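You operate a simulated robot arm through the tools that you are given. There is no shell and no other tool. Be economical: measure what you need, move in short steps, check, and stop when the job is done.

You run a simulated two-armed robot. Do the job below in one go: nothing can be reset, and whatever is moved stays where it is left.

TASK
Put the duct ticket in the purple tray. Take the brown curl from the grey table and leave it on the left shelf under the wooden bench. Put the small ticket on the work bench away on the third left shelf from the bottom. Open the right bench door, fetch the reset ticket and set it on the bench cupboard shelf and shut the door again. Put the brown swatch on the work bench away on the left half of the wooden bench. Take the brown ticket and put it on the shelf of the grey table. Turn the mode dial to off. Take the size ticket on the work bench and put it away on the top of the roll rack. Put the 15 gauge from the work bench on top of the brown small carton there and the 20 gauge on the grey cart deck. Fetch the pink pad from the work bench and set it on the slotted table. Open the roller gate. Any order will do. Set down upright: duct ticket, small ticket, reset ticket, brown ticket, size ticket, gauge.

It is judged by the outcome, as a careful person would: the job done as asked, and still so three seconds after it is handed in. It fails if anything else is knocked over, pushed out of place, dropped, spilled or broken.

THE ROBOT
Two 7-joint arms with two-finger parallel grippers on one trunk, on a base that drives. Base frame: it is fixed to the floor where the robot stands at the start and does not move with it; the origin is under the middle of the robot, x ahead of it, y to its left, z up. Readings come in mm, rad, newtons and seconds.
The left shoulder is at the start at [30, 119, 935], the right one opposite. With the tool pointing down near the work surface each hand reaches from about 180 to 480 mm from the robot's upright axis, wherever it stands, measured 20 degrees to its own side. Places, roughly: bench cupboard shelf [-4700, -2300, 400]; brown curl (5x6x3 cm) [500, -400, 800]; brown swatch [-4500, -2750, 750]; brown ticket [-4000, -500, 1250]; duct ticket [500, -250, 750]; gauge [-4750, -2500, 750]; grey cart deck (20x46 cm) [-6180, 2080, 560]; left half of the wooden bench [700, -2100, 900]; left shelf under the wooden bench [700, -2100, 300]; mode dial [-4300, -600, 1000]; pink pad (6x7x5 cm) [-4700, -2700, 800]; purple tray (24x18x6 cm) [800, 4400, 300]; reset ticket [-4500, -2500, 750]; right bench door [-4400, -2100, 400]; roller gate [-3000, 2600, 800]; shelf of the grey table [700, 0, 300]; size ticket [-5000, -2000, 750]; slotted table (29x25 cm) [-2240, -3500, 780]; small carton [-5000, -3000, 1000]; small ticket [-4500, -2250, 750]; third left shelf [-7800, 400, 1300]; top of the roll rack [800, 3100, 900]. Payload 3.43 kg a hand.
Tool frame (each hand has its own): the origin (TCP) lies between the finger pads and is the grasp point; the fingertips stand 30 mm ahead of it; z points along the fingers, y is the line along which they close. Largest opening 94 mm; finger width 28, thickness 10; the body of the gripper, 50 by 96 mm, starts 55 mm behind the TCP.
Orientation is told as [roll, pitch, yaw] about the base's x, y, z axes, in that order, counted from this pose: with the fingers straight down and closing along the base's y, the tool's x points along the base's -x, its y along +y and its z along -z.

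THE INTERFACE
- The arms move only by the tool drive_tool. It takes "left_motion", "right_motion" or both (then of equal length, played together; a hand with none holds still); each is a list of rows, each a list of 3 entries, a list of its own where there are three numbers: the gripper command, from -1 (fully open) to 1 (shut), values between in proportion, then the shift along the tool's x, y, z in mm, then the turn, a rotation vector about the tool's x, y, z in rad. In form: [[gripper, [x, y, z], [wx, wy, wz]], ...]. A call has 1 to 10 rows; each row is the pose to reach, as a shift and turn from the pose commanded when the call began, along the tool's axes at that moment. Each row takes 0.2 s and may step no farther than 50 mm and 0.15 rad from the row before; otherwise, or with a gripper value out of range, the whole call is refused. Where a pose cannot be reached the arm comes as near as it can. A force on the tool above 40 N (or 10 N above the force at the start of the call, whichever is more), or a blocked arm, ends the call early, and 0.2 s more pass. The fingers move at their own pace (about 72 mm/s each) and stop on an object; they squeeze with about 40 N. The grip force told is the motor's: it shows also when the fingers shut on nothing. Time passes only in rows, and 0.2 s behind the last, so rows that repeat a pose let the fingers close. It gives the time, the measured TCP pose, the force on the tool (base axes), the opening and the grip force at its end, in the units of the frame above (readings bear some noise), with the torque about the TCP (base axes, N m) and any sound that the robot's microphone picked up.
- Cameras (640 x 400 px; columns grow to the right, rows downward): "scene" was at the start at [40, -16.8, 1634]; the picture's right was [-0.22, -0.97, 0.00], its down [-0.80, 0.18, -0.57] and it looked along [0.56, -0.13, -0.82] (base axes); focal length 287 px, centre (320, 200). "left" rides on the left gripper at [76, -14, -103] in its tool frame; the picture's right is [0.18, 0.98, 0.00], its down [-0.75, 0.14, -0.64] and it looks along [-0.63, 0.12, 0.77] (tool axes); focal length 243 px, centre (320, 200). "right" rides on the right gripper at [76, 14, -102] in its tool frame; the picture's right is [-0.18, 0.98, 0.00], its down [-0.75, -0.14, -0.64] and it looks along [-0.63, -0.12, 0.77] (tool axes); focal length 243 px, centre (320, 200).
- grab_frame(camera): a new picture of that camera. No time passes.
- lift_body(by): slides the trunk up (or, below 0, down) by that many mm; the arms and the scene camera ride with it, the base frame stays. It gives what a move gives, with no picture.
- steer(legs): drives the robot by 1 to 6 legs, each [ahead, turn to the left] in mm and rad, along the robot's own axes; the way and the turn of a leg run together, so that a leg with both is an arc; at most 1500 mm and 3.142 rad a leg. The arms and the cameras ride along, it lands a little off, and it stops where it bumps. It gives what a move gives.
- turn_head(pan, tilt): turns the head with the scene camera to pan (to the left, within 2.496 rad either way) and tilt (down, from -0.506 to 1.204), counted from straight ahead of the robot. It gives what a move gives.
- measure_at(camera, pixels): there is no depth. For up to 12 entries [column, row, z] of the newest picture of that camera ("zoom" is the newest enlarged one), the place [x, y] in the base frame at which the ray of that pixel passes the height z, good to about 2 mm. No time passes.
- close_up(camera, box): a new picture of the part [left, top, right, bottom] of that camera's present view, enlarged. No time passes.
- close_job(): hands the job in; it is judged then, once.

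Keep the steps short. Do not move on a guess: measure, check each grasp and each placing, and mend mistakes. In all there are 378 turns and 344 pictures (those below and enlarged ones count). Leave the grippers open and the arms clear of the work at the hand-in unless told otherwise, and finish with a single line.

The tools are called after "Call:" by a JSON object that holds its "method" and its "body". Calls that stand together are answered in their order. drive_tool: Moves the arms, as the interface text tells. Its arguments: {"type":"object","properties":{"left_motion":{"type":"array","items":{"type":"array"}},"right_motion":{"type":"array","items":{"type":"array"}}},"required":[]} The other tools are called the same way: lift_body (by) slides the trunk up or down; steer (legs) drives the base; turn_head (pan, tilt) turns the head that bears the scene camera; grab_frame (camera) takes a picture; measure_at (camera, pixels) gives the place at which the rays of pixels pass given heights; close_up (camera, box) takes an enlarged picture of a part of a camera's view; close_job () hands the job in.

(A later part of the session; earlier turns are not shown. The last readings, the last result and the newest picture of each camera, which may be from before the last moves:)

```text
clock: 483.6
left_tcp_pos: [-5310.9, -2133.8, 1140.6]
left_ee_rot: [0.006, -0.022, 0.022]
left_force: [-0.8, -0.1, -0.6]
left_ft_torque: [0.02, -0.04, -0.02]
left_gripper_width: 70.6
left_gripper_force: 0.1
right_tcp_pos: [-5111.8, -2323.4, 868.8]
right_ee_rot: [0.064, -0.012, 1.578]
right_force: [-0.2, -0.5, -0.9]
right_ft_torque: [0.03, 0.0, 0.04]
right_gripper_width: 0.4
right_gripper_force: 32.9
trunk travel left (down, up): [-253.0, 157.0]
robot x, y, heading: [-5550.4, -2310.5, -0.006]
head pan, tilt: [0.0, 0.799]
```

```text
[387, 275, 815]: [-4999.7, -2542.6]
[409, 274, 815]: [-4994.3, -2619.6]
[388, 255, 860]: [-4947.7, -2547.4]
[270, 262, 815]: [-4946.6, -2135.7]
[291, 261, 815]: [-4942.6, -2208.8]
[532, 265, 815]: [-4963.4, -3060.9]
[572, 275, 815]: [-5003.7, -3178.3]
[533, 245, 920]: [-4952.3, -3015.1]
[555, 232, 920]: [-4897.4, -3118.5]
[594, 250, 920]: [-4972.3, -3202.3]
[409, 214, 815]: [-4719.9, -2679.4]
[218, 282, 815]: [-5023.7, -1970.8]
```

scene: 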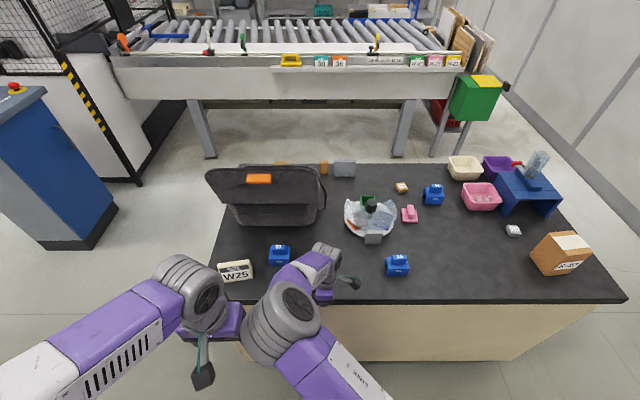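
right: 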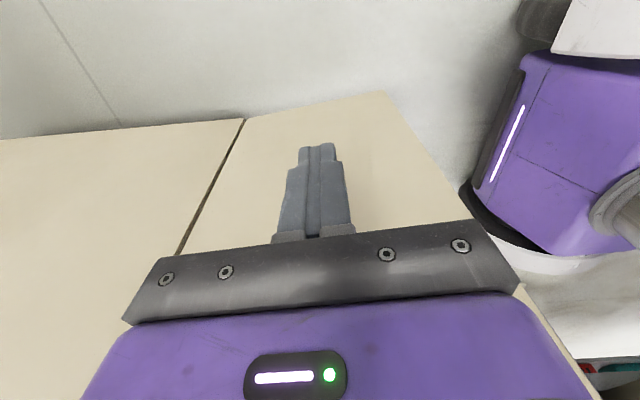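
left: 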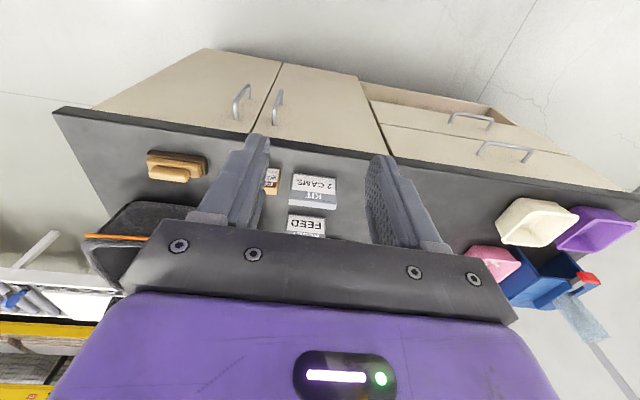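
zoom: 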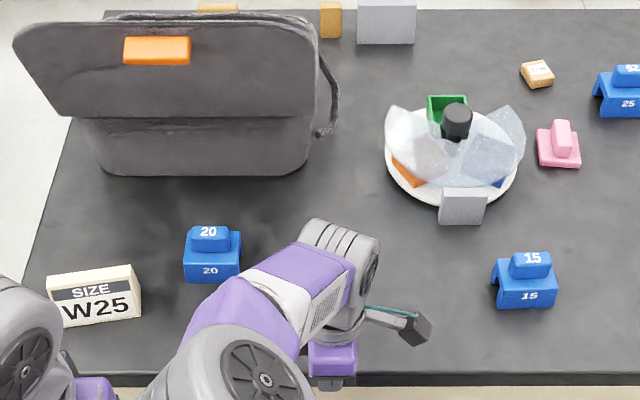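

Knobbed gauges: "20" at (~−4920, −2172), "15" at (~−4970, −2581); SIZE W25 ticket; carton right. Prepare both hands (closing along y) and drive 150 closer.

Call:
{"method": "drive_tool", "body": {"right_motion": [[-0.3, [20, 0, -10], [0, 0, 0.15]], [-0.5, [45, 0, -20], [0, 0, 0.3]], [-0.6, [70, 0, -30], [0, 0, 0.45]], [-0.6, [100, 0, -40], [0, 0, 0.6]], [-0.6, [130, 0, -50], [0, 0, 0.75]], [-0.6, [160, 0, -60], [0, 0, 0.9]], [-0.6, [190, 0, -70], [0, 0, 1.05]], [-0.6, [215, 0, -80], [0, 0, 1.2]], [-0.6, [240, 0, -90], [0, 0, 1.35]], [-0.6, [258, 0, -100], [0, 0, 1.5]]], "left_motion": [[-0.6, [-9, -4, 18], [0, 0, 0]], [-0.6, [-18, -8, 36], [0, 0, 0]], [-0.6, [-27, -12, 54], [0, 0, 0]], [-0.6, [-36, -16, 72], [0, 0, 0]], [-0.6, [-45, -20, 90], [0, 0, 0]], [-0.6, [-54, -24, 108], [0, 0, 0]], [-0.6, [-63, -28, 126], [0, 0, 0]], [-0.6, [-72, -32, 144], [0, 0, 0]], [-0.6, [-81, -36, 162], [0, 0, 0]], [-0.6, [-90, -38, 175], [0, 0, 0]]]}}

Call:
{"method": "steer", "body": {"legs": [[150, 0]]}}

Call:
{"method": "grab_frame", "body": {"camera": "right"}}

Call:
{"method": "grab_frame", "body": {"camera": "left"}}

Call:
{"method": "grab_frame", "body": {"camera": "scene"}}

```text
clock: 485.8
left_tcp_pos: [-5215.0, -2166.5, 968.3]
left_ee_rot: [0.007, -0.024, 0.02]
left_force: [0.2, 0.1, -0.3]
left_ft_torque: [-0.01, 0.02, 0.01]
left_gripper_width: 75.0
left_gripper_force: 0.2
right_tcp_pos: [-5102.9, -2583.2, 964.9]
right_ee_rot: [0.02, 0.063, 0.078]
right_force: [0.3, -0.3, 0.8]
right_ft_torque: [-0.02, 0.01, 0.02]
right_gripper_width: 75.0
right_gripper_force: 0.2
trunk travel left (down, up): [-253.0, 157.0]
robot x, y, heading: [-5550.8, -2309.6, -0.004]
head pan, tilt: [0.0, 0.799]
```

```text
clock: 487.1
left_tcp_pos: [-5068.2, -2165.7, 967.6]
left_ee_rot: [0.007, -0.022, 0.025]
left_force: [1.4, 0.0, -0.5]
left_ft_torque: [0.0, 0.0, 0.02]
left_gripper_width: 75.1
left_gripper_force: 0.1
right_tcp_pos: [-4953.5, -2580.8, 966.4]
right_ee_rot: [0.018, 0.064, 0.087]
right_force: [0.7, 0.6, 0.5]
right_ft_torque: [-0.03, 0.0, -0.02]
right_gripper_width: 75.3
right_gripper_force: 0.1
trunk travel left (down, up): [-253.0, 157.0]
robot x, y, heading: [-5404.5, -2309.5, 0.003]
head pan, tilt: [0.0, 0.799]
```

```text
138 pictures are left
```

right: 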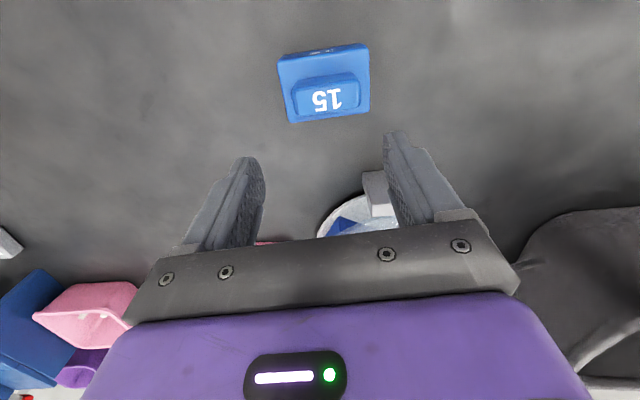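

```text
137 pictures are left
```

left: 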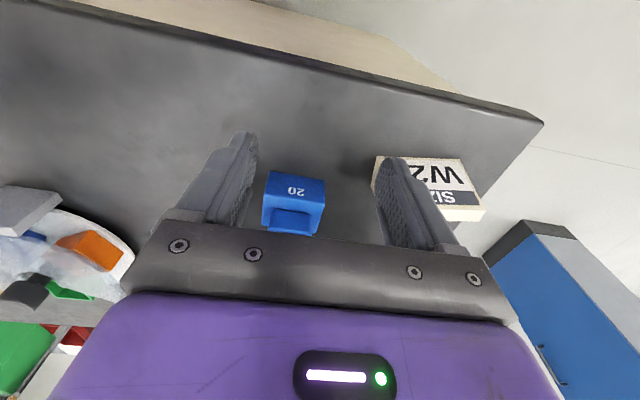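

```text
136 pictures are left
```

scene: 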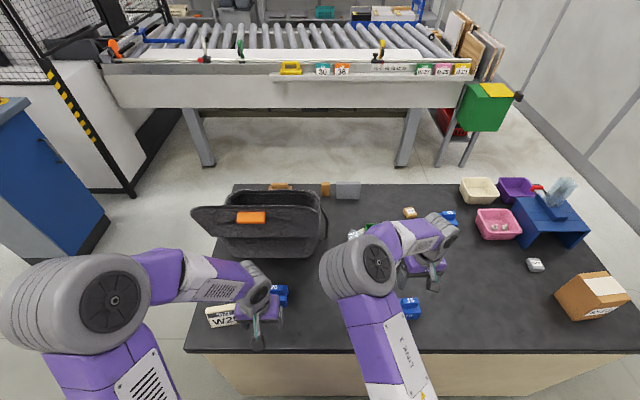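

Call:
{"method": "measure_at", "body": {"camera": "right", "pixels": [[328, 96, 865], [294, 100, 865], [361, 92, 865], [328, 78, 865], [328, 114, 865], [280, 60, 815], [366, 46, 815], [290, 122, 845], [369, 112, 845]]}}

Call:
{"method": "measure_at", "body": {"camera": "left", "pixels": [[290, 222, 865], [268, 222, 865], [313, 222, 865], [270, 172, 845], [327, 180, 845], [265, 225, 845], [318, 233, 845]]}}

Call:
{"method": "close_up", "body": {"camera": "right", "box": [260, 30, 390, 135]}}

```text
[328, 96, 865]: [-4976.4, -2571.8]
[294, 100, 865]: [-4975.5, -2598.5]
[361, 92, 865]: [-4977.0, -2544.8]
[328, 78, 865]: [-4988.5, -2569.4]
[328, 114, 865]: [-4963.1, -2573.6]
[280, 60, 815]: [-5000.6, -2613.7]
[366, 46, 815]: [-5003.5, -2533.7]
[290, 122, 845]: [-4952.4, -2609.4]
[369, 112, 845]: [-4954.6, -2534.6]
```

```text
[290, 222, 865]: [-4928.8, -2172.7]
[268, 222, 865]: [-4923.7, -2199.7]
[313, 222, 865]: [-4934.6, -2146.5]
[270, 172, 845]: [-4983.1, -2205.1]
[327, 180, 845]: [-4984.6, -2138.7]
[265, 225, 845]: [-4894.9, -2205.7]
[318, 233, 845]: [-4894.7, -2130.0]
```

```text
3.81 times, centred on (325, 82) of right
```

zoom: 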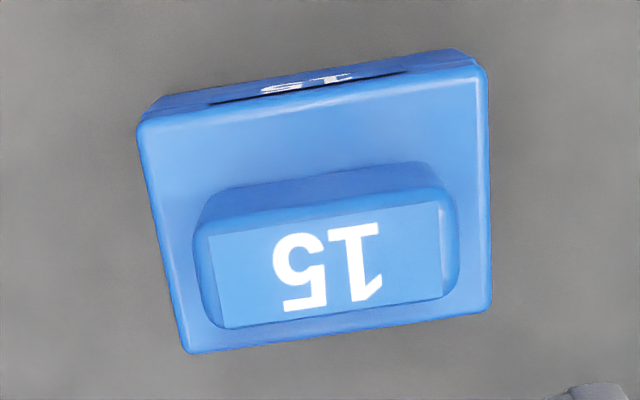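

Knobs ~54 mm wide: "15" centre (−4976, −2572), "20" centre (−4929, −2173). Position both hands above, then lower to the knobs.

Call:
{"method": "drive_tool", "body": {"right_motion": [[-0.6, [8, 5, 0], [0.01, -0.03, 0.05]], [-0.6, [16, 11, 0], [0.018, -0.064, 0.1]], [-0.6, [16, 11, 0], [0.018, -0.064, 0.1]], [-0.6, [16, 11, 20], [0.018, -0.064, 0.1]], [-0.6, [16, 11, 45], [0.018, -0.064, 0.1]], [-0.6, [16, 11, 65], [0.018, -0.064, 0.1]], [-0.6, [16, 11, 65], [0.018, -0.064, 0.1]]], "left_motion": [[-0.6, [-45, -3, 0], [0, 0.02, 0]], [-0.6, [-90, -6, 0], [0, 0.02, 0]], [-0.6, [-137, -10, 0], [0, 0.02, 0.03]], [-0.6, [-137, -10, 20], [0, 0.02, 0.03]], [-0.6, [-137, -10, 45], [0, 0.02, 0.03]], [-0.6, [-137, -10, 65], [0, 0.02, 0.03]], [-0.6, [-137, -10, 65], [0, 0.02, 0.03]]]}}

Call:
{"method": "grab_frame", "body": {"camera": "right"}}

Call:
{"method": "grab_frame", "body": {"camera": "left"}}

```text
clock: 488.7
left_tcp_pos: [-4931.0, -2171.7, 907.3]
left_ee_rot: [0.007, -0.002, -0.005]
left_force: [0.5, -0.8, 0.8]
left_ft_torque: [0.0, 0.02, 0.0]
left_gripper_width: 75.5
left_gripper_force: 0.2
right_tcp_pos: [-4975.4, -2571.9, 902.8]
right_ee_rot: [-0.003, 0.0, -0.016]
right_force: [-0.3, 0.1, 0.4]
right_ft_torque: [0.01, -0.02, 0.03]
right_gripper_width: 74.8
right_gripper_force: 0.0
trunk travel left (down, up): [-253.0, 157.0]
robot x, y, heading: [-5404.8, -2311.8, 0.004]
head pan, tilt: [0.0, 0.799]
```

```text
134 pictures are left
```

right: 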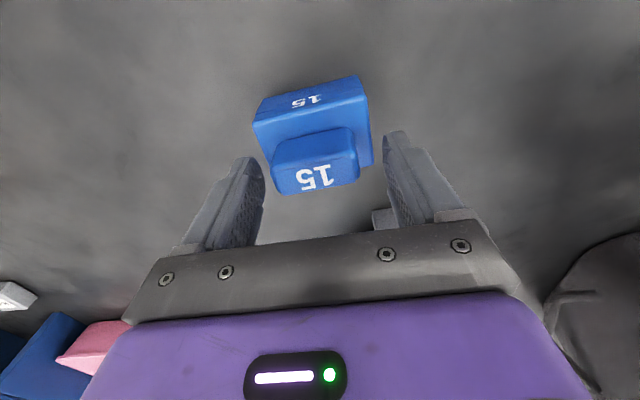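

```text
133 pictures are left
```

left: 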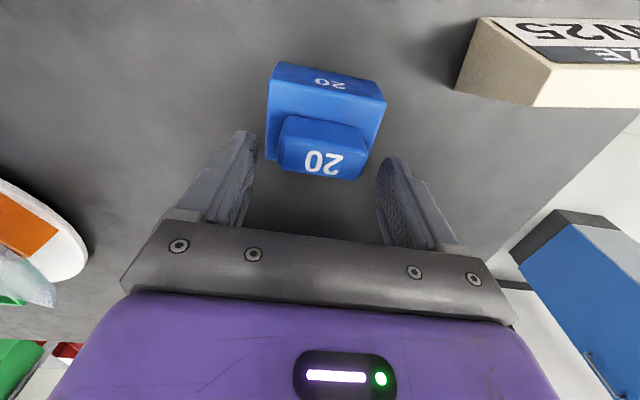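

Aligned. Lower 20 mm and close both on the knobs.

Call:
{"method": "drive_tool", "body": {"right_motion": [[-0.6, [0, 0, 12], [0, 0, 0]], [-0.6, [0, 0, 20], [0, 0, 0]], [0, [0, 0, 20], [0, 0, 0]], [1, [0, 0, 20], [0, 0, 0]], [1, [0, 0, 20], [0, 0, 0]]], "left_motion": [[-0.6, [0, 0, 12], [0, 0, 0]], [-0.6, [0, 0, 24], [0, 0, 0]], [0, [0, 0, 24], [0, 0, 0]], [1, [0, 0, 24], [0, 0, 0]], [1, [0, 0, 24], [0, 0, 0]]]}}

Call:
{"method": "drive_tool", "body": {"right_motion": [[1, [0, 0, -15], [0, 0, 0]], [1, [0, 0, -45], [0, 0, 0]], [1, [0, 0, -90], [0, 0, 0]], [1, [0, 0, -130], [0, 0, 0]], [1, [0, 0, -160], [0, 0, 0]]], "left_motion": [[1, [0, 0, -15], [0, 0, 0]], [1, [0, 0, -45], [0, 0, 0]], [1, [0, 0, -90], [0, 0, 0]], [1, [0, 0, -130], [0, 0, 0]], [1, [0, 0, -160], [0, 0, 0]]]}}

Call:
{"method": "grab_frame", "body": {"camera": "right"}}

Call:
{"method": "grab_frame", "body": {"camera": "scene"}}

```text
clock: 489.9
left_tcp_pos: [-4930.7, -2171.9, 882.6]
left_ee_rot: [0.008, -0.004, -0.004]
left_force: [0.8, -1.3, 5.1]
left_ft_torque: [-0.11, 0.15, -0.02]
left_gripper_width: 69.1
left_gripper_force: 39.9
right_tcp_pos: [-4976.4, -2569.8, 882.7]
right_ee_rot: [-0.002, -0.001, -0.017]
right_force: [-0.1, -0.8, 1.3]
right_ft_torque: [-0.06, 0.07, 0.07]
right_gripper_width: 70.1
right_gripper_force: 40.4
trunk travel left (down, up): [-253.0, 157.0]
robot x, y, heading: [-5402.0, -2309.7, 0.001]
head pan, tilt: [0.0, 0.799]
```

```text
clock: 491.1
left_tcp_pos: [-4930.6, -2171.8, 1041.8]
left_ee_rot: [0.007, -0.002, -0.006]
left_force: [-0.6, 0.2, -2.0]
left_ft_torque: [-0.04, 0.02, -0.01]
left_gripper_width: 69.2
left_gripper_force: 39.4
right_tcp_pos: [-4975.3, -2569.1, 1041.8]
right_ee_rot: [-0.003, 0.001, -0.015]
right_force: [0.6, 0.6, -1.1]
right_ft_torque: [0.02, -0.02, -0.04]
right_gripper_width: 69.8
right_gripper_force: 40.0
trunk travel left (down, up): [-253.0, 157.0]
robot x, y, heading: [-5403.3, -2311.7, -0.002]
head pan, tilt: [0.0, 0.799]
```

```text
132 pictures are left
```

right: 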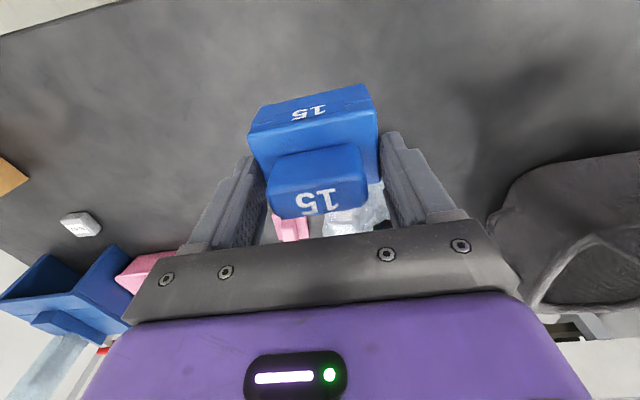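

```text
131 pictures are left
```

scene: 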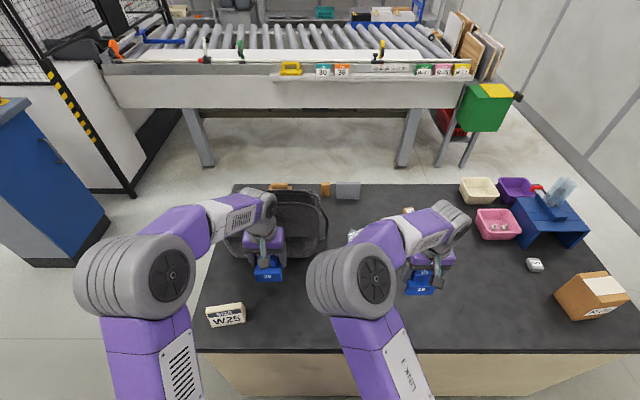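

Both gauges are held by their 70 mm bodies (bottom 68 mm below TCP). Now measure the carton.

Call:
{"method": "close_up", "body": {"camera": "scene", "box": [520, 240, 640, 340]}}

Call:
{"method": "measure_at", "body": {"camera": "scene", "pixels": [[556, 293, 815], [575, 320, 815], [630, 305, 815], [553, 291, 900], [583, 276, 900]]}}

```text
4.00 times, centred on (580, 290) of scene
```

zoom: 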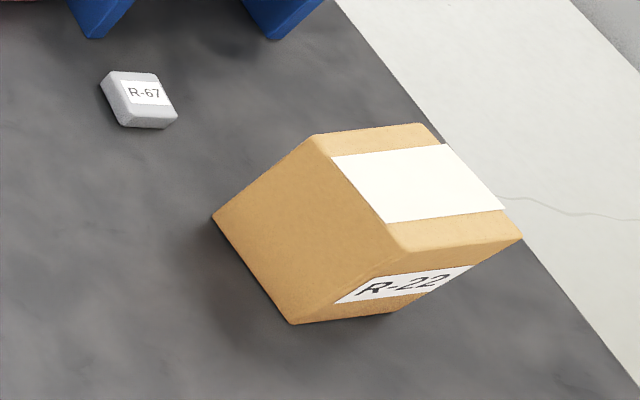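

```text
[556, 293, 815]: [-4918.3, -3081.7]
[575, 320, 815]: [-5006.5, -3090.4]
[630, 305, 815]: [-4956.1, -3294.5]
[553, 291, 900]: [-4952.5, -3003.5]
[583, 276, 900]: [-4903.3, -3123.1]
```

Call:
{"method": "measure_at", "body": {"camera": "scene", "pixels": [[553.3, 294.3, 815], [572.8, 320.8, 815], [598.8, 318, 815], [598, 302.5, 900], [598, 302.5, 940], [598, 302.5, 980], [578.3, 274.3, 920], [578.3, 274.3, 960], [630.3, 299.5, 940], [605.5, 271.3, 940]]}}

```text
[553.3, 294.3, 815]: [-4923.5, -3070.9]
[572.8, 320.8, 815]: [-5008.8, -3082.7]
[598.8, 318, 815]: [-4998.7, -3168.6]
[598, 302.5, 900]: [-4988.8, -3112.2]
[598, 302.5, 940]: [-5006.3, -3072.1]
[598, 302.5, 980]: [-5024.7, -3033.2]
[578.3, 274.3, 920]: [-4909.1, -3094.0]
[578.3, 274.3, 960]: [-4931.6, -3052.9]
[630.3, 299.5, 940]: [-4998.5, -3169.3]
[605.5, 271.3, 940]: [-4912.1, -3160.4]
```

Carton top ≈ z 938, centre (−4960, −3118). Shift the robot ~560 mm south.

Call:
{"method": "steer", "body": {"legs": [[-250, 0], [0, -1.571], [560, 0], [0, 1.571], [180, 0]]}}

Call:
{"method": "grab_frame", "body": {"camera": "right"}}

Call:
{"method": "grab_frame", "body": {"camera": "scene"}}

```text
clock: 504.5
left_tcp_pos: [-4988.8, -2717.1, 1043.0]
left_ee_rot: [0.007, -0.001, 0.013]
left_force: [-0.1, -0.5, -1.8]
left_ft_torque: [-0.01, -0.01, 0.02]
left_gripper_width: 69.1
left_gripper_force: 39.8
right_tcp_pos: [-5027.9, -3117.2, 1041.6]
right_ee_rot: [-0.002, 0.001, 0.003]
right_force: [0.4, -0.6, -2.0]
right_ft_torque: [0.0, 0.0, 0.0]
right_gripper_width: 69.4
right_gripper_force: 39.7
trunk travel left (down, up): [-253.0, 157.0]
robot x, y, heading: [-5459.5, -2867.3, 0.017]
head pan, tilt: [0.0, 0.799]
```

```text
129 pictures are left
```

right: 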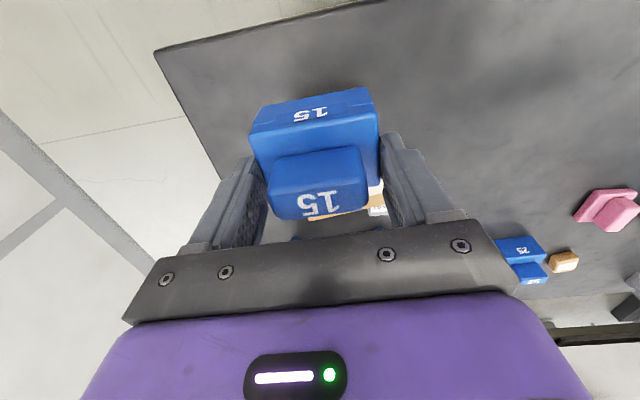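

```text
128 pictures are left
```

scene: 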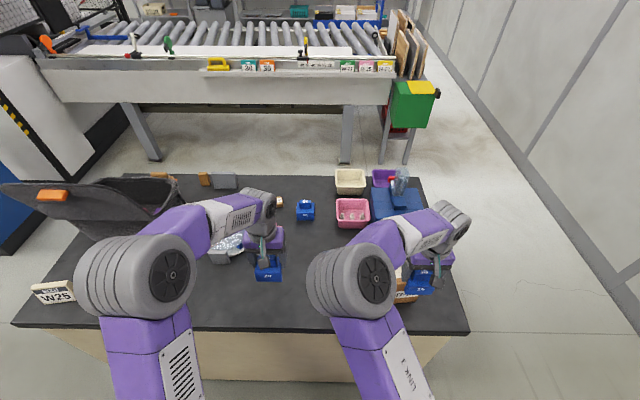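

Extend 68 mm over the carton, then lower to contact.

Call:
{"method": "drive_tool", "body": {"right_motion": [[1, [-34, 0, -5], [0, 0, 0]], [1, [-68, 0, -5], [0, 0, 0]], [1, [-68, 0, -5], [0, 0, 0]]]}}

Call:
{"method": "grab_frame", "body": {"camera": "right"}}

Call:
{"method": "close_up", "body": {"camera": "scene", "box": [340, 190, 500, 330]}}

```text
clock: 505.3
left_tcp_pos: [-4989.6, -2718.4, 1042.5]
left_ee_rot: [0.007, -0.001, 0.013]
left_force: [-0.7, -0.5, -1.4]
left_ft_torque: [-0.01, -0.02, -0.01]
left_gripper_width: 69.3
left_gripper_force: 39.6
right_tcp_pos: [-4959.1, -3116.8, 1047.2]
right_ee_rot: [-0.003, 0.0, 0.001]
right_force: [-0.8, -0.5, -1.6]
right_ft_torque: [0.0, 0.01, -0.04]
right_gripper_width: 69.3
right_gripper_force: 39.4
trunk travel left (down, up): [-253.0, 157.0]
robot x, y, heading: [-5463.2, -2866.1, 0.017]
head pan, tilt: [0.0, 0.799]
```

```text
127 pictures are left
```

right: 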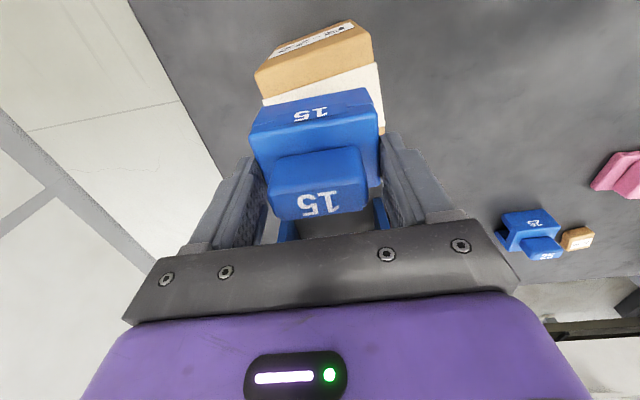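

```text
2.86 times, centred on (420, 260) of scene
```

zoom: 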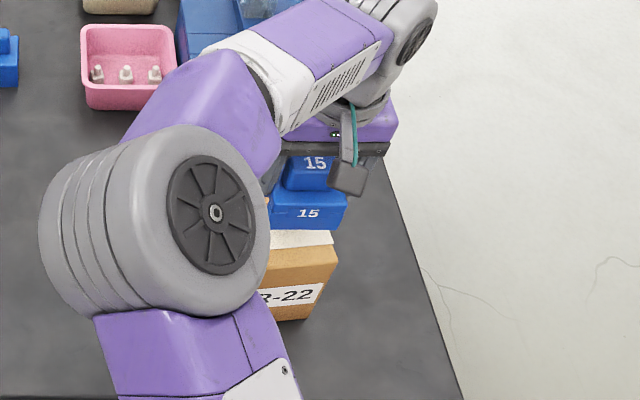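

Call:
{"method": "measure_at", "body": {"camera": "right", "pixels": [[264, 100, 938], [375, 64, 938], [264, 100, 925], [375, 64, 925], [384, 128, 938]]}}

```text
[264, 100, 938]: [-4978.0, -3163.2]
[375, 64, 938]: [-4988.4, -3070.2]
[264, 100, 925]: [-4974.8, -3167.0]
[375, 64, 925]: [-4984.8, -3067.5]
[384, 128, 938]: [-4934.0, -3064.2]
```

Aligned with the carton's centre. Lower to contact and release.

Call:
{"method": "drive_tool", "body": {"right_motion": [[1, [0, 0, 15], [0, 0, 0]], [1, [0, 0, 28], [0, 0, 0]], [1, [0, 0, 34], [0, 0, 0]], [1, [0, 0, 38], [0, 0, 0]], [1, [0, 0, 41], [0, 0, 0]], [1, [0, 0, 43], [0, 0, 0]]]}}

Call:
{"method": "close_up", "body": {"camera": "scene", "box": [360, 210, 480, 330]}}

```text
clock: 506.5
left_tcp_pos: [-4990.8, -2718.4, 1042.6]
left_ee_rot: [0.006, -0.004, 0.012]
left_force: [0.2, -0.2, -0.5]
left_ft_torque: [-0.02, -0.01, 0.01]
left_gripper_width: 69.0
left_gripper_force: 40.6
right_tcp_pos: [-4959.2, -3118.6, 1011.2]
right_ee_rot: [-0.006, -0.011, 0.003]
right_force: [-5.4, 0.9, 15.5]
right_ft_torque: [0.27, 0.38, 0.06]
right_gripper_width: 69.3
right_gripper_force: 40.5
trunk travel left (down, up): [-253.0, 157.0]
robot x, y, heading: [-5460.9, -2864.5, 0.017]
head pan, tilt: [0.0, 0.799]
stopped in row 6 (right hand): the force on the tool passed its limit at 46 N (the readings are from after the stop); the commanded pose is now the measured one
```

```text
3.33 times, centred on (420, 270) of scene
```

zoom: 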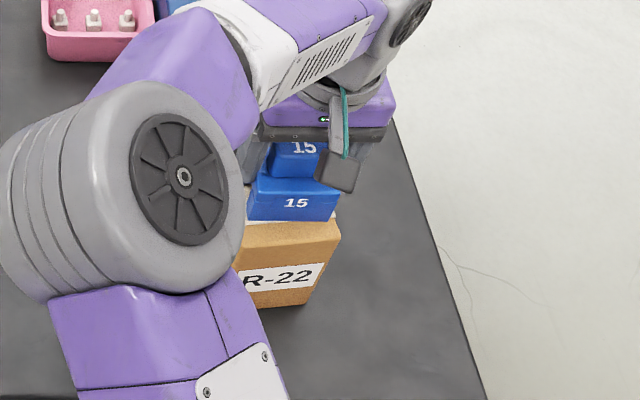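

Contact. Open (fingers then clear 70→90 mm) and rise.

Call:
{"method": "drive_tool", "body": {"right_motion": [[0.3, [0, 0, -1], [0, 0, 0]], [-0.7, [0, 0, -1], [0, 0, 0]], [-0.95, [0, 0, -1], [0, 0, 0]], [-0.95, [0, 0, -1], [0, 0, 0]], [-0.95, [0, 0, -20], [0, 0, 0]], [-0.95, [0, 0, -60], [0, 0, 0]], [-0.95, [0, 0, -105], [0, 0, 0]]]}}

Call:
{"method": "grab_frame", "body": {"camera": "right"}}

```text
clock: 508.1
left_tcp_pos: [-4989.4, -2717.7, 1041.8]
left_ee_rot: [0.007, -0.002, 0.012]
left_force: [-0.4, -0.1, -0.5]
left_ft_torque: [-0.01, -0.03, 0.0]
left_gripper_width: 68.9
left_gripper_force: 40.3
right_tcp_pos: [-4962.9, -3118.6, 1114.2]
right_ee_rot: [-0.006, -0.008, 0.004]
right_force: [-1.0, -0.1, -0.5]
right_ft_torque: [0.03, 0.0, 0.03]
right_gripper_width: 91.8
right_gripper_force: 0.1
trunk travel left (down, up): [-253.0, 157.0]
robot x, y, heading: [-5460.6, -2866.2, 0.018]
head pan, tilt: [0.0, 0.799]
```

```text
124 pictures are left
```

right: 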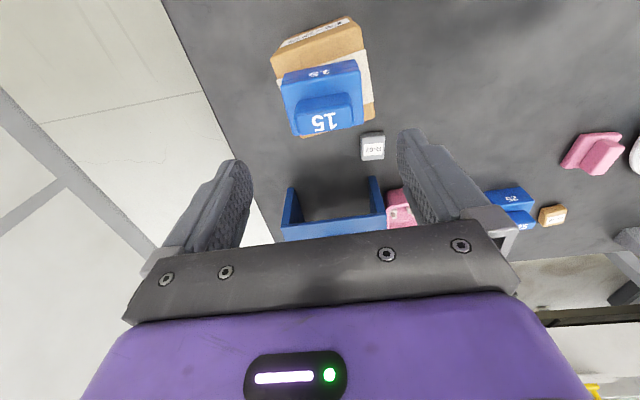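

15 gauge sits on the carton. Retract hands and drive round to the east side for the small ticket.

Call:
{"method": "drive_tool", "body": {"right_motion": [[-0.8, [40, 0, 0], [0, 0, 0]], [-0.6, [80, 0, 0], [0, 0, 0]], [-0.6, [120, 0, 0], [0, 0, 0]], [-0.6, [150, 0, 0], [0, 0, 0]]], "left_motion": [[1, [30, 0, 0], [0, 0, 0]], [1, [60, 0, 0], [0, 0, 0]], [1, [90, 0, 0], [0, 0, 0]], [1, [110, 0, 0], [0, 0, 0]]]}}

Call:
{"method": "steer", "body": {"legs": [[-130, 0], [0, 1.553], [1500, 0], [0, -1.571], [1390, 0]]}}

Call:
{"method": "steer", "body": {"legs": [[0, -1.018], [558, 0], [0, -0.553], [640, 0], [0, -1.571]]}}

Call:
{"method": "turn_head", "body": {"pan": 0.0, "tilt": 0.8}}

Call:
{"method": "grab_frame", "body": {"camera": "scene"}}

```text
clock: 509.1
left_tcp_pos: [-5100.2, -2718.6, 1042.3]
left_ee_rot: [0.006, -0.002, 0.013]
left_force: [0.0, -1.2, -1.2]
left_ft_torque: [-0.02, -0.02, -0.02]
left_gripper_width: 69.2
left_gripper_force: 39.7
right_tcp_pos: [-5111.0, -3116.9, 1113.4]
right_ee_rot: [-0.005, -0.011, 0.004]
right_force: [-0.6, 0.3, 0.4]
right_ft_torque: [-0.03, -0.01, -0.02]
right_gripper_width: 75.2
right_gripper_force: 0.0
trunk travel left (down, up): [-253.0, 157.0]
robot x, y, heading: [-5463.9, -2864.3, 0.016]
head pan, tilt: [0.0, 0.799]
```

```text
clock: 522.9
left_tcp_pos: [-5510.4, -969.4, 1042.2]
left_ee_rot: [0.007, 0.0, 1.037]
left_force: [0.3, -0.4, -1.1]
left_ft_torque: [0.03, 0.01, 0.02]
left_gripper_width: 69.2
left_gripper_force: 40.3
right_tcp_pos: [-5172.7, -1185.2, 1113.1]
right_ee_rot: [-0.005, -0.007, 1.027]
right_force: [-0.2, 0.1, -0.9]
right_ft_torque: [0.01, 0.02, -0.02]
right_gripper_width: 75.1
right_gripper_force: 0.1
trunk travel left (down, up): [-253.0, 157.0]
robot x, y, heading: [-5568.5, -1357.8, 1.053]
head pan, tilt: [0.0, 0.799]
stopped in leg 4: the robot was blocked; the commanded pose is now the measured one
```

```text
clock: 533.6
left_tcp_pos: [-4106.2, -1711.9, 1042.3]
left_ee_rot: [0.011, -0.002, -0.541]
left_force: [-0.3, -0.1, -1.7]
left_ft_torque: [0.05, -0.02, -0.01]
left_gripper_width: 69.3
left_gripper_force: 39.4
right_tcp_pos: [-4324.7, -2046.0, 1113.0]
right_ee_rot: [-0.004, -0.006, -0.552]
right_force: [0.2, -0.6, -0.3]
right_ft_torque: [0.09, -0.01, 0.0]
right_gripper_width: 75.1
right_gripper_force: 0.0
trunk travel left (down, up): [-253.0, 157.0]
robot x, y, heading: [-4473.4, -1609.4, -0.528]
head pan, tilt: [0.0, 0.799]
stopped in leg 5: the robot was blocked; the commanded pose is now the measured one
```

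```text
clock: 534.2
left_tcp_pos: [-4104.9, -1706.9, 1042.2]
left_ee_rot: [0.009, -0.003, -0.543]
left_force: [0.7, 0.9, -2.2]
left_ft_torque: [-0.01, -0.05, 0.03]
left_gripper_width: 69.2
left_gripper_force: 39.8
right_tcp_pos: [-4324.4, -2042.3, 1114.6]
right_ee_rot: [-0.004, -0.007, -0.55]
right_force: [0.3, -0.9, 0.7]
right_ft_torque: [-0.02, -0.01, -0.02]
right_gripper_width: 75.3
right_gripper_force: 0.1
trunk travel left (down, up): [-253.0, 157.0]
robot x, y, heading: [-4474.4, -1616.2, -0.526]
head pan, tilt: [0.0, 0.799]
```

```text
123 pictures are left
```

scene: 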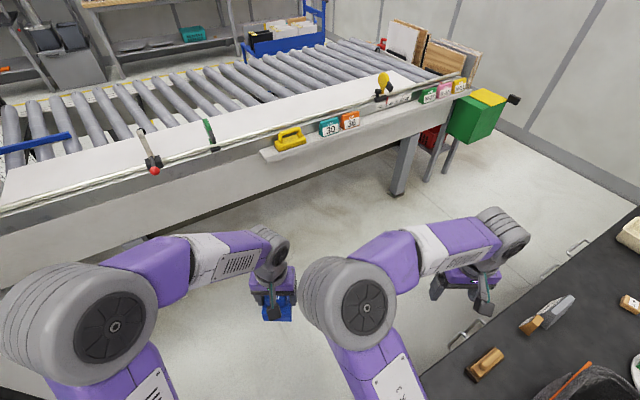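

Two legs were cut short by contacts, but nothing looks disturbed. Back away from the bench end and redo the route step by step.

Call:
{"method": "steer", "body": {"legs": [[-220, 0], [0, 0.52], [470, 0], [0, -1.0], [420, 0]]}}

```text
clock: 544.4
left_tcp_pos: [-3681.7, -2112.6, 1042.4]
left_ee_rot: [0.008, -0.003, -1.011]
left_force: [-0.9, -0.2, -1.2]
left_ft_torque: [-0.02, -0.01, 0.01]
left_gripper_width: 69.3
left_gripper_force: 40.2
right_tcp_pos: [-4027.0, -2311.0, 1114.1]
right_ee_rot: [-0.006, -0.006, -1.02]
right_force: [-0.2, -0.1, -0.5]
right_ft_torque: [0.02, 0.01, 0.0]
right_gripper_width: 75.3
right_gripper_force: 0.2
trunk travel left (down, up): [-253.0, 157.0]
robot x, y, heading: [-3965.4, -1860.5, -0.995]
head pan, tilt: [0.0, 0.799]
```

Call:
{"method": "steer", "body": {"legs": [[140, 0], [0, -0.576], [330, 0], [0, -1.571]]}}

Call:
{"method": "grab_frame", "body": {"camera": "scene"}}

Call:
{"method": "grab_frame", "body": {"camera": "right"}}

```text
clock: 552.9
left_tcp_pos: [-4262.0, -2414.3, 1042.7]
left_ee_rot: [0.007, -0.003, 3.128]
left_force: [-0.5, -0.1, -2.5]
left_ft_torque: [-0.03, 0.03, -0.01]
left_gripper_width: 69.1
left_gripper_force: 40.4
right_tcp_pos: [-4239.4, -2014.8, 1114.7]
right_ee_rot: [-0.005, -0.007, 3.119]
right_force: [-0.2, -0.2, -0.3]
right_ft_torque: [0.01, 0.03, -0.01]
right_gripper_width: 75.2
right_gripper_force: 0.0
trunk travel left (down, up): [-253.0, 157.0]
robot x, y, heading: [-3895.8, -2311.0, 3.141]
head pan, tilt: [0.0, 0.799]
```

```text
122 pictures are left
```

scene: 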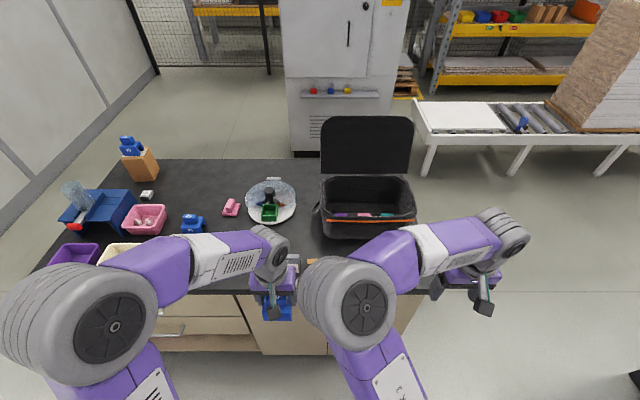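

```text
121 pictures are left
```

right: 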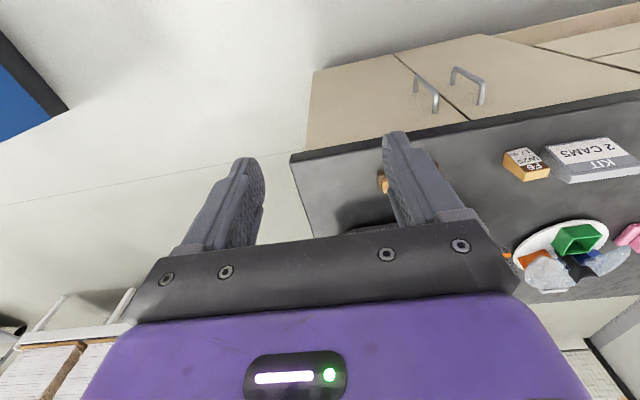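

Call:
{"method": "close_up", "body": {"camera": "right", "box": [480, 120, 640, 220]}}

Call:
{"method": "measure_at", "body": {"camera": "right", "pixels": [[504, 153, 815], [529, 148, 815], [521, 180, 860], [551, 174, 860], [515, 165, 860], [543, 160, 860], [551, 160, 815]]}}

```text
4.00 times, centred on (560, 170) of right
```

zoom: 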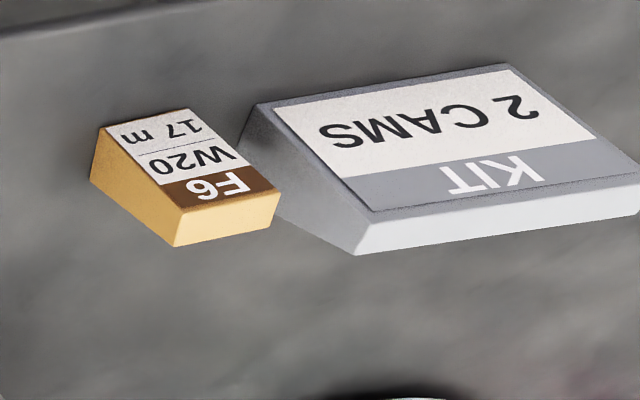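

```text
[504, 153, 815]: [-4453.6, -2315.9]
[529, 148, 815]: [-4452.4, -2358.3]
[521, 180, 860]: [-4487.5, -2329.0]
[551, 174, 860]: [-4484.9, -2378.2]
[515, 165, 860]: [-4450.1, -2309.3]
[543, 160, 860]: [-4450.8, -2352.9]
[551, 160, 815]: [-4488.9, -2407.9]
```

Call:
{"method": "measure_at", "body": {"camera": "scene", "pixels": [[322, 237, 815], [415, 237, 815], [322, 206, 950], [322, 206, 1000], [313, 212, 900]]}}

Call:
{"method": "drive_tool", "body": {"left_motion": [[1, [0, 40, 0], [0, 0, 0]], [1, [0, 80, 0], [0, 0, 0]], [1, [0, 120, 0], [0, 0, 0]], [1, [0, 150, 0], [0, 0, 0]], [1, [0, 150, 0], [0, 0, 0]]], "right_motion": [[-0.15, [0, 45, 0], [0, 0, 0]], [-0.15, [0, 90, 0], [0, 0, 0]], [-0.15, [0, 135, 0], [0, 0, 0]], [-0.15, [0, 180, 0], [0, 0, 0]], [-0.15, [0, 225, 0], [0, 0, 0]]]}}

Call:
{"method": "steer", "body": {"legs": [[150, 0]]}}

Call:
{"method": "drive_tool", "body": {"right_motion": [[-0.15, [-15, 40, 10], [0, 0, 0]], [-0.15, [-35, 80, 20], [0, 0, 0]], [-0.15, [-60, 97, 40], [0, 0, 0]], [-0.15, [-78, 97, 75], [0, 0, 0]], [-0.15, [-78, 97, 110], [0, 0, 0]], [-0.15, [-78, 97, 140], [0, 0, 0]], [-0.15, [-78, 97, 140], [0, 0, 0]]]}}

Call:
{"method": "grab_frame", "body": {"camera": "right"}}

```text
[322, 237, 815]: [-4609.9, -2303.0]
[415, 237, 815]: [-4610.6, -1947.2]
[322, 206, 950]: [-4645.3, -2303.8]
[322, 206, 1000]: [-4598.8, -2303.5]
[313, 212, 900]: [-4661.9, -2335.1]
```

```text
clock: 554.1
left_tcp_pos: [-4263.6, -2565.5, 1044.1]
left_ee_rot: [0.008, -0.004, 3.128]
left_force: [-0.1, 0.4, -1.3]
left_ft_torque: [0.01, 0.0, 0.02]
left_gripper_width: 69.2
left_gripper_force: 40.1
right_tcp_pos: [-4245.6, -2239.0, 1113.8]
right_ee_rot: [-0.008, -0.007, 3.117]
right_force: [0.1, -0.3, 0.8]
right_ft_torque: [-0.01, 0.02, 0.01]
right_gripper_width: 54.2
right_gripper_force: 0.0
trunk travel left (down, up): [-253.0, 157.0]
robot x, y, heading: [-3897.1, -2311.3, 3.137]
head pan, tilt: [0.0, 0.799]
```

```text
clock: 555.5
left_tcp_pos: [-4412.0, -2565.0, 1042.9]
left_ee_rot: [0.008, -0.001, 3.129]
left_force: [-0.7, -0.2, -1.3]
left_ft_torque: [0.0, -0.02, 0.03]
left_gripper_width: 69.3
left_gripper_force: 39.7
right_tcp_pos: [-4395.8, -2239.7, 1112.2]
right_ee_rot: [-0.005, -0.008, 3.119]
right_force: [0.3, -0.6, 0.3]
right_ft_torque: [0.0, -0.02, -0.03]
right_gripper_width: 54.2
right_gripper_force: 0.0
trunk travel left (down, up): [-253.0, 157.0]
robot x, y, heading: [-4046.6, -2313.3, -3.139]
head pan, tilt: [0.0, 0.799]
```

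```text
clock: 557.1
left_tcp_pos: [-4411.0, -2565.3, 1043.6]
left_ee_rot: [0.008, -0.001, 3.129]
left_force: [-0.2, 0.6, -1.7]
left_ft_torque: [0.0, 0.02, -0.01]
left_gripper_width: 69.2
left_gripper_force: 40.0
right_tcp_pos: [-4478.1, -2333.4, 972.2]
right_ee_rot: [-0.006, -0.007, 3.118]
right_force: [0.3, -0.4, 0.2]
right_ft_torque: [-0.01, -0.04, -0.02]
right_gripper_width: 54.0
right_gripper_force: 0.0
trunk travel left (down, up): [-253.0, 157.0]
robot x, y, heading: [-4045.2, -2309.7, -3.145]
head pan, tilt: [0.0, 0.799]
```

```text
119 pictures are left
```

right: 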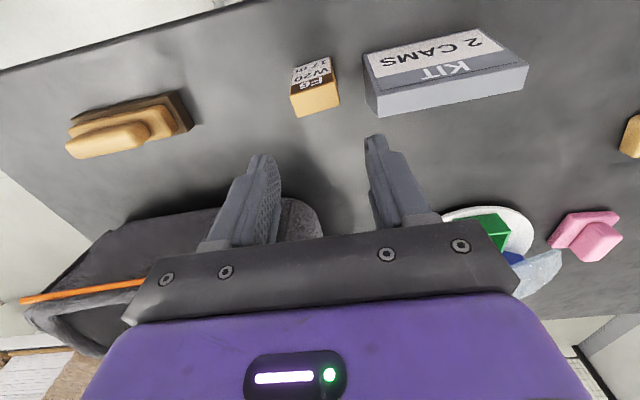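

Call:
{"method": "measure_at", "body": {"camera": "right", "pixels": [[292, 69, 815], [329, 57, 815], [291, 96, 875], [333, 84, 875], [300, 118, 875], [340, 108, 875], [316, 101, 875], [364, 55, 815], [376, 117, 815]]}}

```text
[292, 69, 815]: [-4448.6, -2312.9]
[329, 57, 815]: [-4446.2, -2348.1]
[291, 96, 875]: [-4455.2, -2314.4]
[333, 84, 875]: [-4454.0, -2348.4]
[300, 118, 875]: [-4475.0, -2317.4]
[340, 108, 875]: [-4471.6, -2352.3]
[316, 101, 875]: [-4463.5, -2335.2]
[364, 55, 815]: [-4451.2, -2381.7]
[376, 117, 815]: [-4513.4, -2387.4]
```

Ticket centre (−4462, −2332). Shift 16 mm back, descend 120 and grip it across its 37 mm width.

Call:
{"method": "drive_tool", "body": {"right_motion": [[-0.15, [16, -1, 0], [0, 0, -0.02]], [-0.15, [16, -1, 40], [0, 0, -0.02]], [-0.15, [16, -1, 80], [0, 0, -0.02]], [-0.15, [16, -1, 110], [0, 0, -0.02]], [-0.15, [16, -1, 120], [0, 0, -0.02]], [0.4, [16, -1, 120], [0, 0, -0.02]], [1, [16, -1, 120], [0, 0, -0.02]], [1, [16, -1, 120], [0, 0, -0.02]]]}}

Call:
{"method": "drive_tool", "body": {"right_motion": [[1, [0, 0, -20], [0, 0, 0]], [1, [0, 0, -60], [0, 0, 0]], [1, [0, 0, -105], [0, 0, 0]], [1, [0, 0, -150], [0, 0, 0]], [1, [0, 0, -180], [0, 0, 0]]]}}

Call:
{"method": "grab_frame", "body": {"camera": "right"}}

```text
clock: 558.9
left_tcp_pos: [-4411.2, -2564.0, 1043.7]
left_ee_rot: [0.008, -0.001, 3.131]
left_force: [0.3, 0.2, -1.5]
left_ft_torque: [0.02, 0.01, -0.03]
left_gripper_width: 69.4
left_gripper_force: 40.0
right_tcp_pos: [-4460.4, -2331.3, 852.4]
right_ee_rot: [-0.007, -0.007, 3.14]
right_force: [1.0, 0.8, -0.5]
right_ft_torque: [0.01, -0.03, 0.01]
right_gripper_width: 39.0
right_gripper_force: 40.3
trunk travel left (down, up): [-253.0, 157.0]
robot x, y, heading: [-4044.6, -2310.7, -3.142]
head pan, tilt: [0.0, 0.799]
```

```text
clock: 560.1
left_tcp_pos: [-4411.9, -2565.5, 1043.3]
left_ee_rot: [0.007, -0.001, 3.129]
left_force: [-0.1, -0.6, -2.1]
left_ft_torque: [0.03, 0.03, -0.01]
left_gripper_width: 68.9
left_gripper_force: 39.7
right_tcp_pos: [-4457.8, -2333.0, 1032.4]
right_ee_rot: [-0.007, -0.008, 3.139]
right_force: [0.4, -0.1, -1.2]
right_ft_torque: [0.02, 0.02, -0.04]
right_gripper_width: 39.1
right_gripper_force: 40.0
trunk travel left (down, up): [-253.0, 157.0]
robot x, y, heading: [-4044.8, -2313.3, -3.14]
head pan, tilt: [0.0, 0.799]
```

```text
118 pictures are left
```

right: 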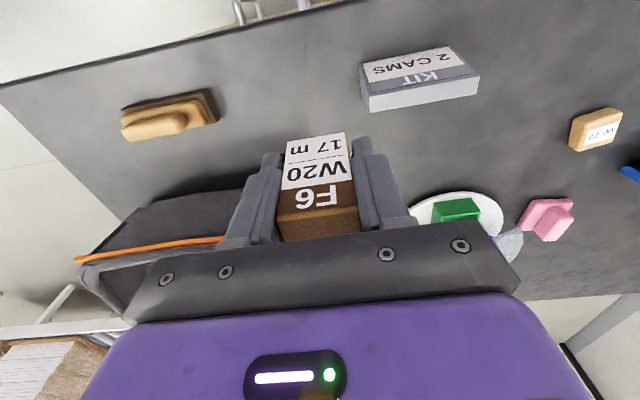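

Small ticket held. Head for the west area: leave the aisle northwards first.

Call:
{"method": "steer", "body": {"legs": [[-170, 0], [0, -1.571], [430, 0], [0, 0.55], [560, 0]]}}

Call:
{"method": "steer", "body": {"legs": [[0, 1.02], [650, 0], [0, -1.571], [1400, 0], [1200, 0]]}}

```text
clock: 571.9
left_tcp_pos: [-4585.0, -1222.9, 1044.3]
left_ee_rot: [0.007, -0.001, 2.117]
left_force: [0.2, -0.2, -1.0]
left_ft_torque: [0.01, 0.01, 0.0]
left_gripper_width: 69.4
left_gripper_force: 40.5
right_tcp_pos: [-4412.1, -1059.0, 1032.3]
right_ee_rot: [-0.008, -0.009, 2.126]
right_force: [-0.6, 0.0, -0.6]
right_ft_torque: [0.0, 0.01, 0.0]
right_gripper_width: 39.0
right_gripper_force: 40.0
trunk travel left (down, up): [-253.0, 157.0]
robot x, y, heading: [-4174.7, -1399.7, 2.127]
head pan, tilt: [0.0, 0.799]
```

```text
clock: 594.2
left_tcp_pos: [-5060.7, 1546.1, 1043.8]
left_ee_rot: [0.007, -0.003, 1.549]
left_force: [-0.9, 0.1, -1.3]
left_ft_torque: [-0.01, 0.0, -0.02]
left_gripper_width: 69.3
left_gripper_force: 39.9
right_tcp_pos: [-4829.4, 1592.2, 1032.1]
right_ee_rot: [-0.008, -0.006, 1.559]
right_force: [-0.1, 0.5, -0.7]
right_ft_torque: [0.02, 0.01, 0.01]
right_gripper_width: 39.0
right_gripper_force: 40.2
trunk travel left (down, up): [-253.0, 157.0]
robot x, y, heading: [-4808.9, 1178.5, 1.561]
head pan, tilt: [0.0, 0.799]
```

Now look toward the cart and shelves (left-ahead).

Call:
{"method": "turn_head", "body": {"pan": 0.85, "tilt": 0.4}}

Call:
{"method": "grab_frame", "body": {"camera": "scene"}}

Call:
{"method": "measure_at", "body": {"camera": "scene", "pixels": [[320, 250, 0], [250, 250, 0], [400, 250, 0], [320, 200, 560], [320, 160, 1000]]}}

```text
clock: 595.4
left_tcp_pos: [-5059.7, 1546.4, 1044.0]
left_ee_rot: [0.007, -0.003, 1.547]
left_force: [1.0, 0.0, -2.4]
left_ft_torque: [0.02, 0.0, -0.02]
left_gripper_width: 69.2
left_gripper_force: 40.0
right_tcp_pos: [-4827.6, 1592.7, 1032.5]
right_ee_rot: [-0.007, -0.008, 1.558]
right_force: [0.4, -0.9, 0.6]
right_ft_torque: [0.02, 0.01, -0.01]
right_gripper_width: 39.1
right_gripper_force: 39.9
trunk travel left (down, up): [-253.0, 157.0]
robot x, y, heading: [-4807.8, 1177.9, 1.564]
head pan, tilt: [0.85, 0.4]
```

```text
117 pictures are left
```

scene: 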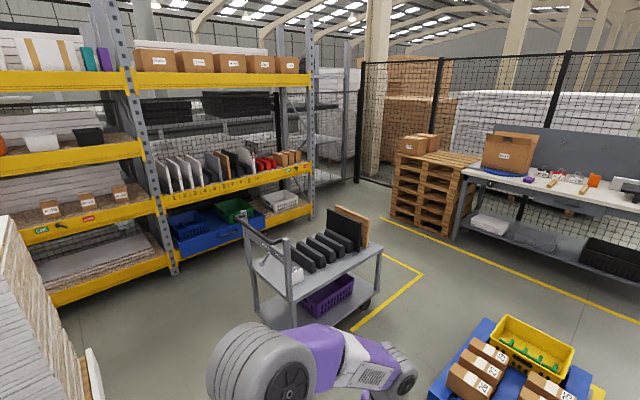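

```text
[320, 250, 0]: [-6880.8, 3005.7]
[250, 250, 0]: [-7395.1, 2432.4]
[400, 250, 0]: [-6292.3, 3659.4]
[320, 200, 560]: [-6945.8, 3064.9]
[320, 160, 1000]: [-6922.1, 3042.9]
```

Call:
{"method": "close_up", "body": {"camera": "scene", "box": [220, 190, 400, 340]}}

Call:
{"method": "measure_at", "body": {"camera": "scene", "pixels": [[292, 299, 560], [382, 247, 560], [250, 258, 560], [292, 299, 620], [382, 247, 620], [254, 314, 0], [294, 330, 0], [366, 306, 0]]}}

```text
2.67 times, centred on (310, 265) of scene
```

zoom: 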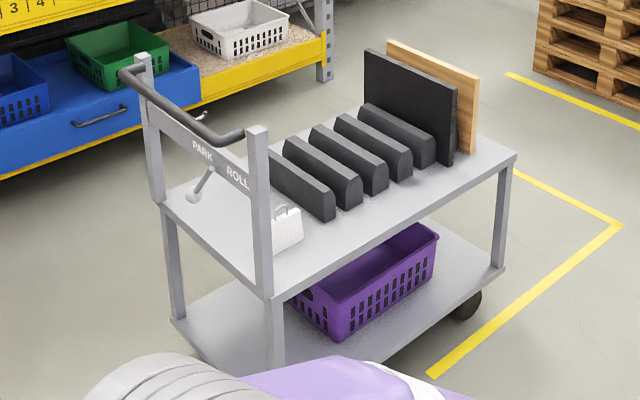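

```text
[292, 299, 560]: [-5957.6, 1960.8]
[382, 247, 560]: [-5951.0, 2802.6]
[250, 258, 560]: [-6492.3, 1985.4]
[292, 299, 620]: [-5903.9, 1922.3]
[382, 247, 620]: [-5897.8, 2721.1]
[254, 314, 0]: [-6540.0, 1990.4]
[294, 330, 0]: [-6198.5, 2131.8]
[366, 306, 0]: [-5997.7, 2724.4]
```

Call:
{"method": "measure_at", "body": {"camera": "scene", "pixels": [[487, 322, 120], [428, 392, 120], [422, 274, 0], [380, 218, 0], [352, 330, 0], [297, 283, 560], [262, 240, 560], [316, 273, 560], [90, 352, 700]]}}

Call:
{"method": "steer", "body": {"legs": [[0, 0.62], [850, 0]]}}

```text
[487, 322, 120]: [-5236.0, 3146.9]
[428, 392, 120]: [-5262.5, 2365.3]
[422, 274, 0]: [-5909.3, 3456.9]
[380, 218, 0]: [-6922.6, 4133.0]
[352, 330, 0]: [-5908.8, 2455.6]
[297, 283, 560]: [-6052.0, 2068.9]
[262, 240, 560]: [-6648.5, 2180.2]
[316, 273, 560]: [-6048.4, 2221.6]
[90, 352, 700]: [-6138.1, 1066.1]
```

```text
clock: 601.5
left_tcp_pos: [-5703.8, 2026.9, 1043.5]
left_ee_rot: [0.006, -0.001, 2.162]
left_force: [-0.2, -0.3, -2.2]
left_ft_torque: [0.02, -0.02, 0.02]
left_gripper_width: 69.1
left_gripper_force: 40.0
right_tcp_pos: [-5537.9, 2197.1, 1033.4]
right_ee_rot: [-0.007, -0.008, 2.171]
right_force: [0.4, 0.1, -0.5]
right_ft_torque: [0.0, -0.01, -0.01]
right_gripper_width: 39.3
right_gripper_force: 40.1
trunk travel left (down, up): [-253.0, 157.0]
robot x, y, heading: [-5287.0, 1871.9, 2.175]
head pan, tilt: [0.85, 0.4]
```

Drive to ≈(−5612, 2335) and face the cart obliquely.

Call:
{"method": "steer", "body": {"legs": [[565, 0], [0, 1.155]]}}

Call:
{"method": "turn_head", "body": {"pan": 0.1, "tilt": 0.75}}

Call:
{"method": "grab_frame", "body": {"camera": "scene"}}

```text
clock: 607.6
left_tcp_pos: [-5919.8, 2019.8, 1044.2]
left_ee_rot: [0.007, -0.002, -2.985]
left_force: [0.4, 0.2, -1.4]
left_ft_torque: [-0.01, 0.0, 0.02]
left_gripper_width: 69.2
left_gripper_force: 39.5
right_tcp_pos: [-6006.1, 2241.4, 1032.4]
right_ee_rot: [-0.007, -0.008, -2.973]
right_force: [0.3, -0.3, -0.3]
right_ft_torque: [0.01, 0.01, 0.02]
right_gripper_width: 38.9
right_gripper_force: 40.2
trunk travel left (down, up): [-253.0, 157.0]
robot x, y, heading: [-5603.0, 2334.5, -2.973]
head pan, tilt: [0.85, 0.4]
```

```text
clock: 608.7
left_tcp_pos: [-5919.0, 2021.0, 1044.3]
left_ee_rot: [0.007, -0.001, -2.983]
left_force: [0.0, -0.3, -0.9]
left_ft_torque: [0.04, 0.04, -0.02]
left_gripper_width: 69.2
left_gripper_force: 39.8
right_tcp_pos: [-6005.1, 2240.2, 1032.2]
right_ee_rot: [-0.008, -0.006, -2.972]
right_force: [0.2, 0.0, -0.5]
right_ft_torque: [-0.02, 0.04, 0.01]
right_gripper_width: 39.1
right_gripper_force: 39.8
trunk travel left (down, up): [-253.0, 157.0]
robot x, y, heading: [-5602.6, 2333.7, -2.972]
head pan, tilt: [0.099, 0.75]
```

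```text
115 pictures are left
```

scene: 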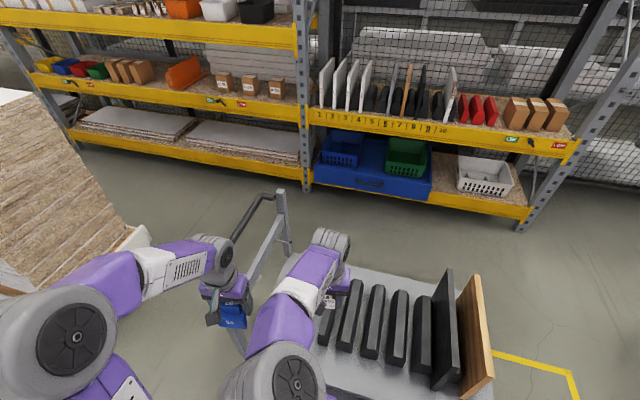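

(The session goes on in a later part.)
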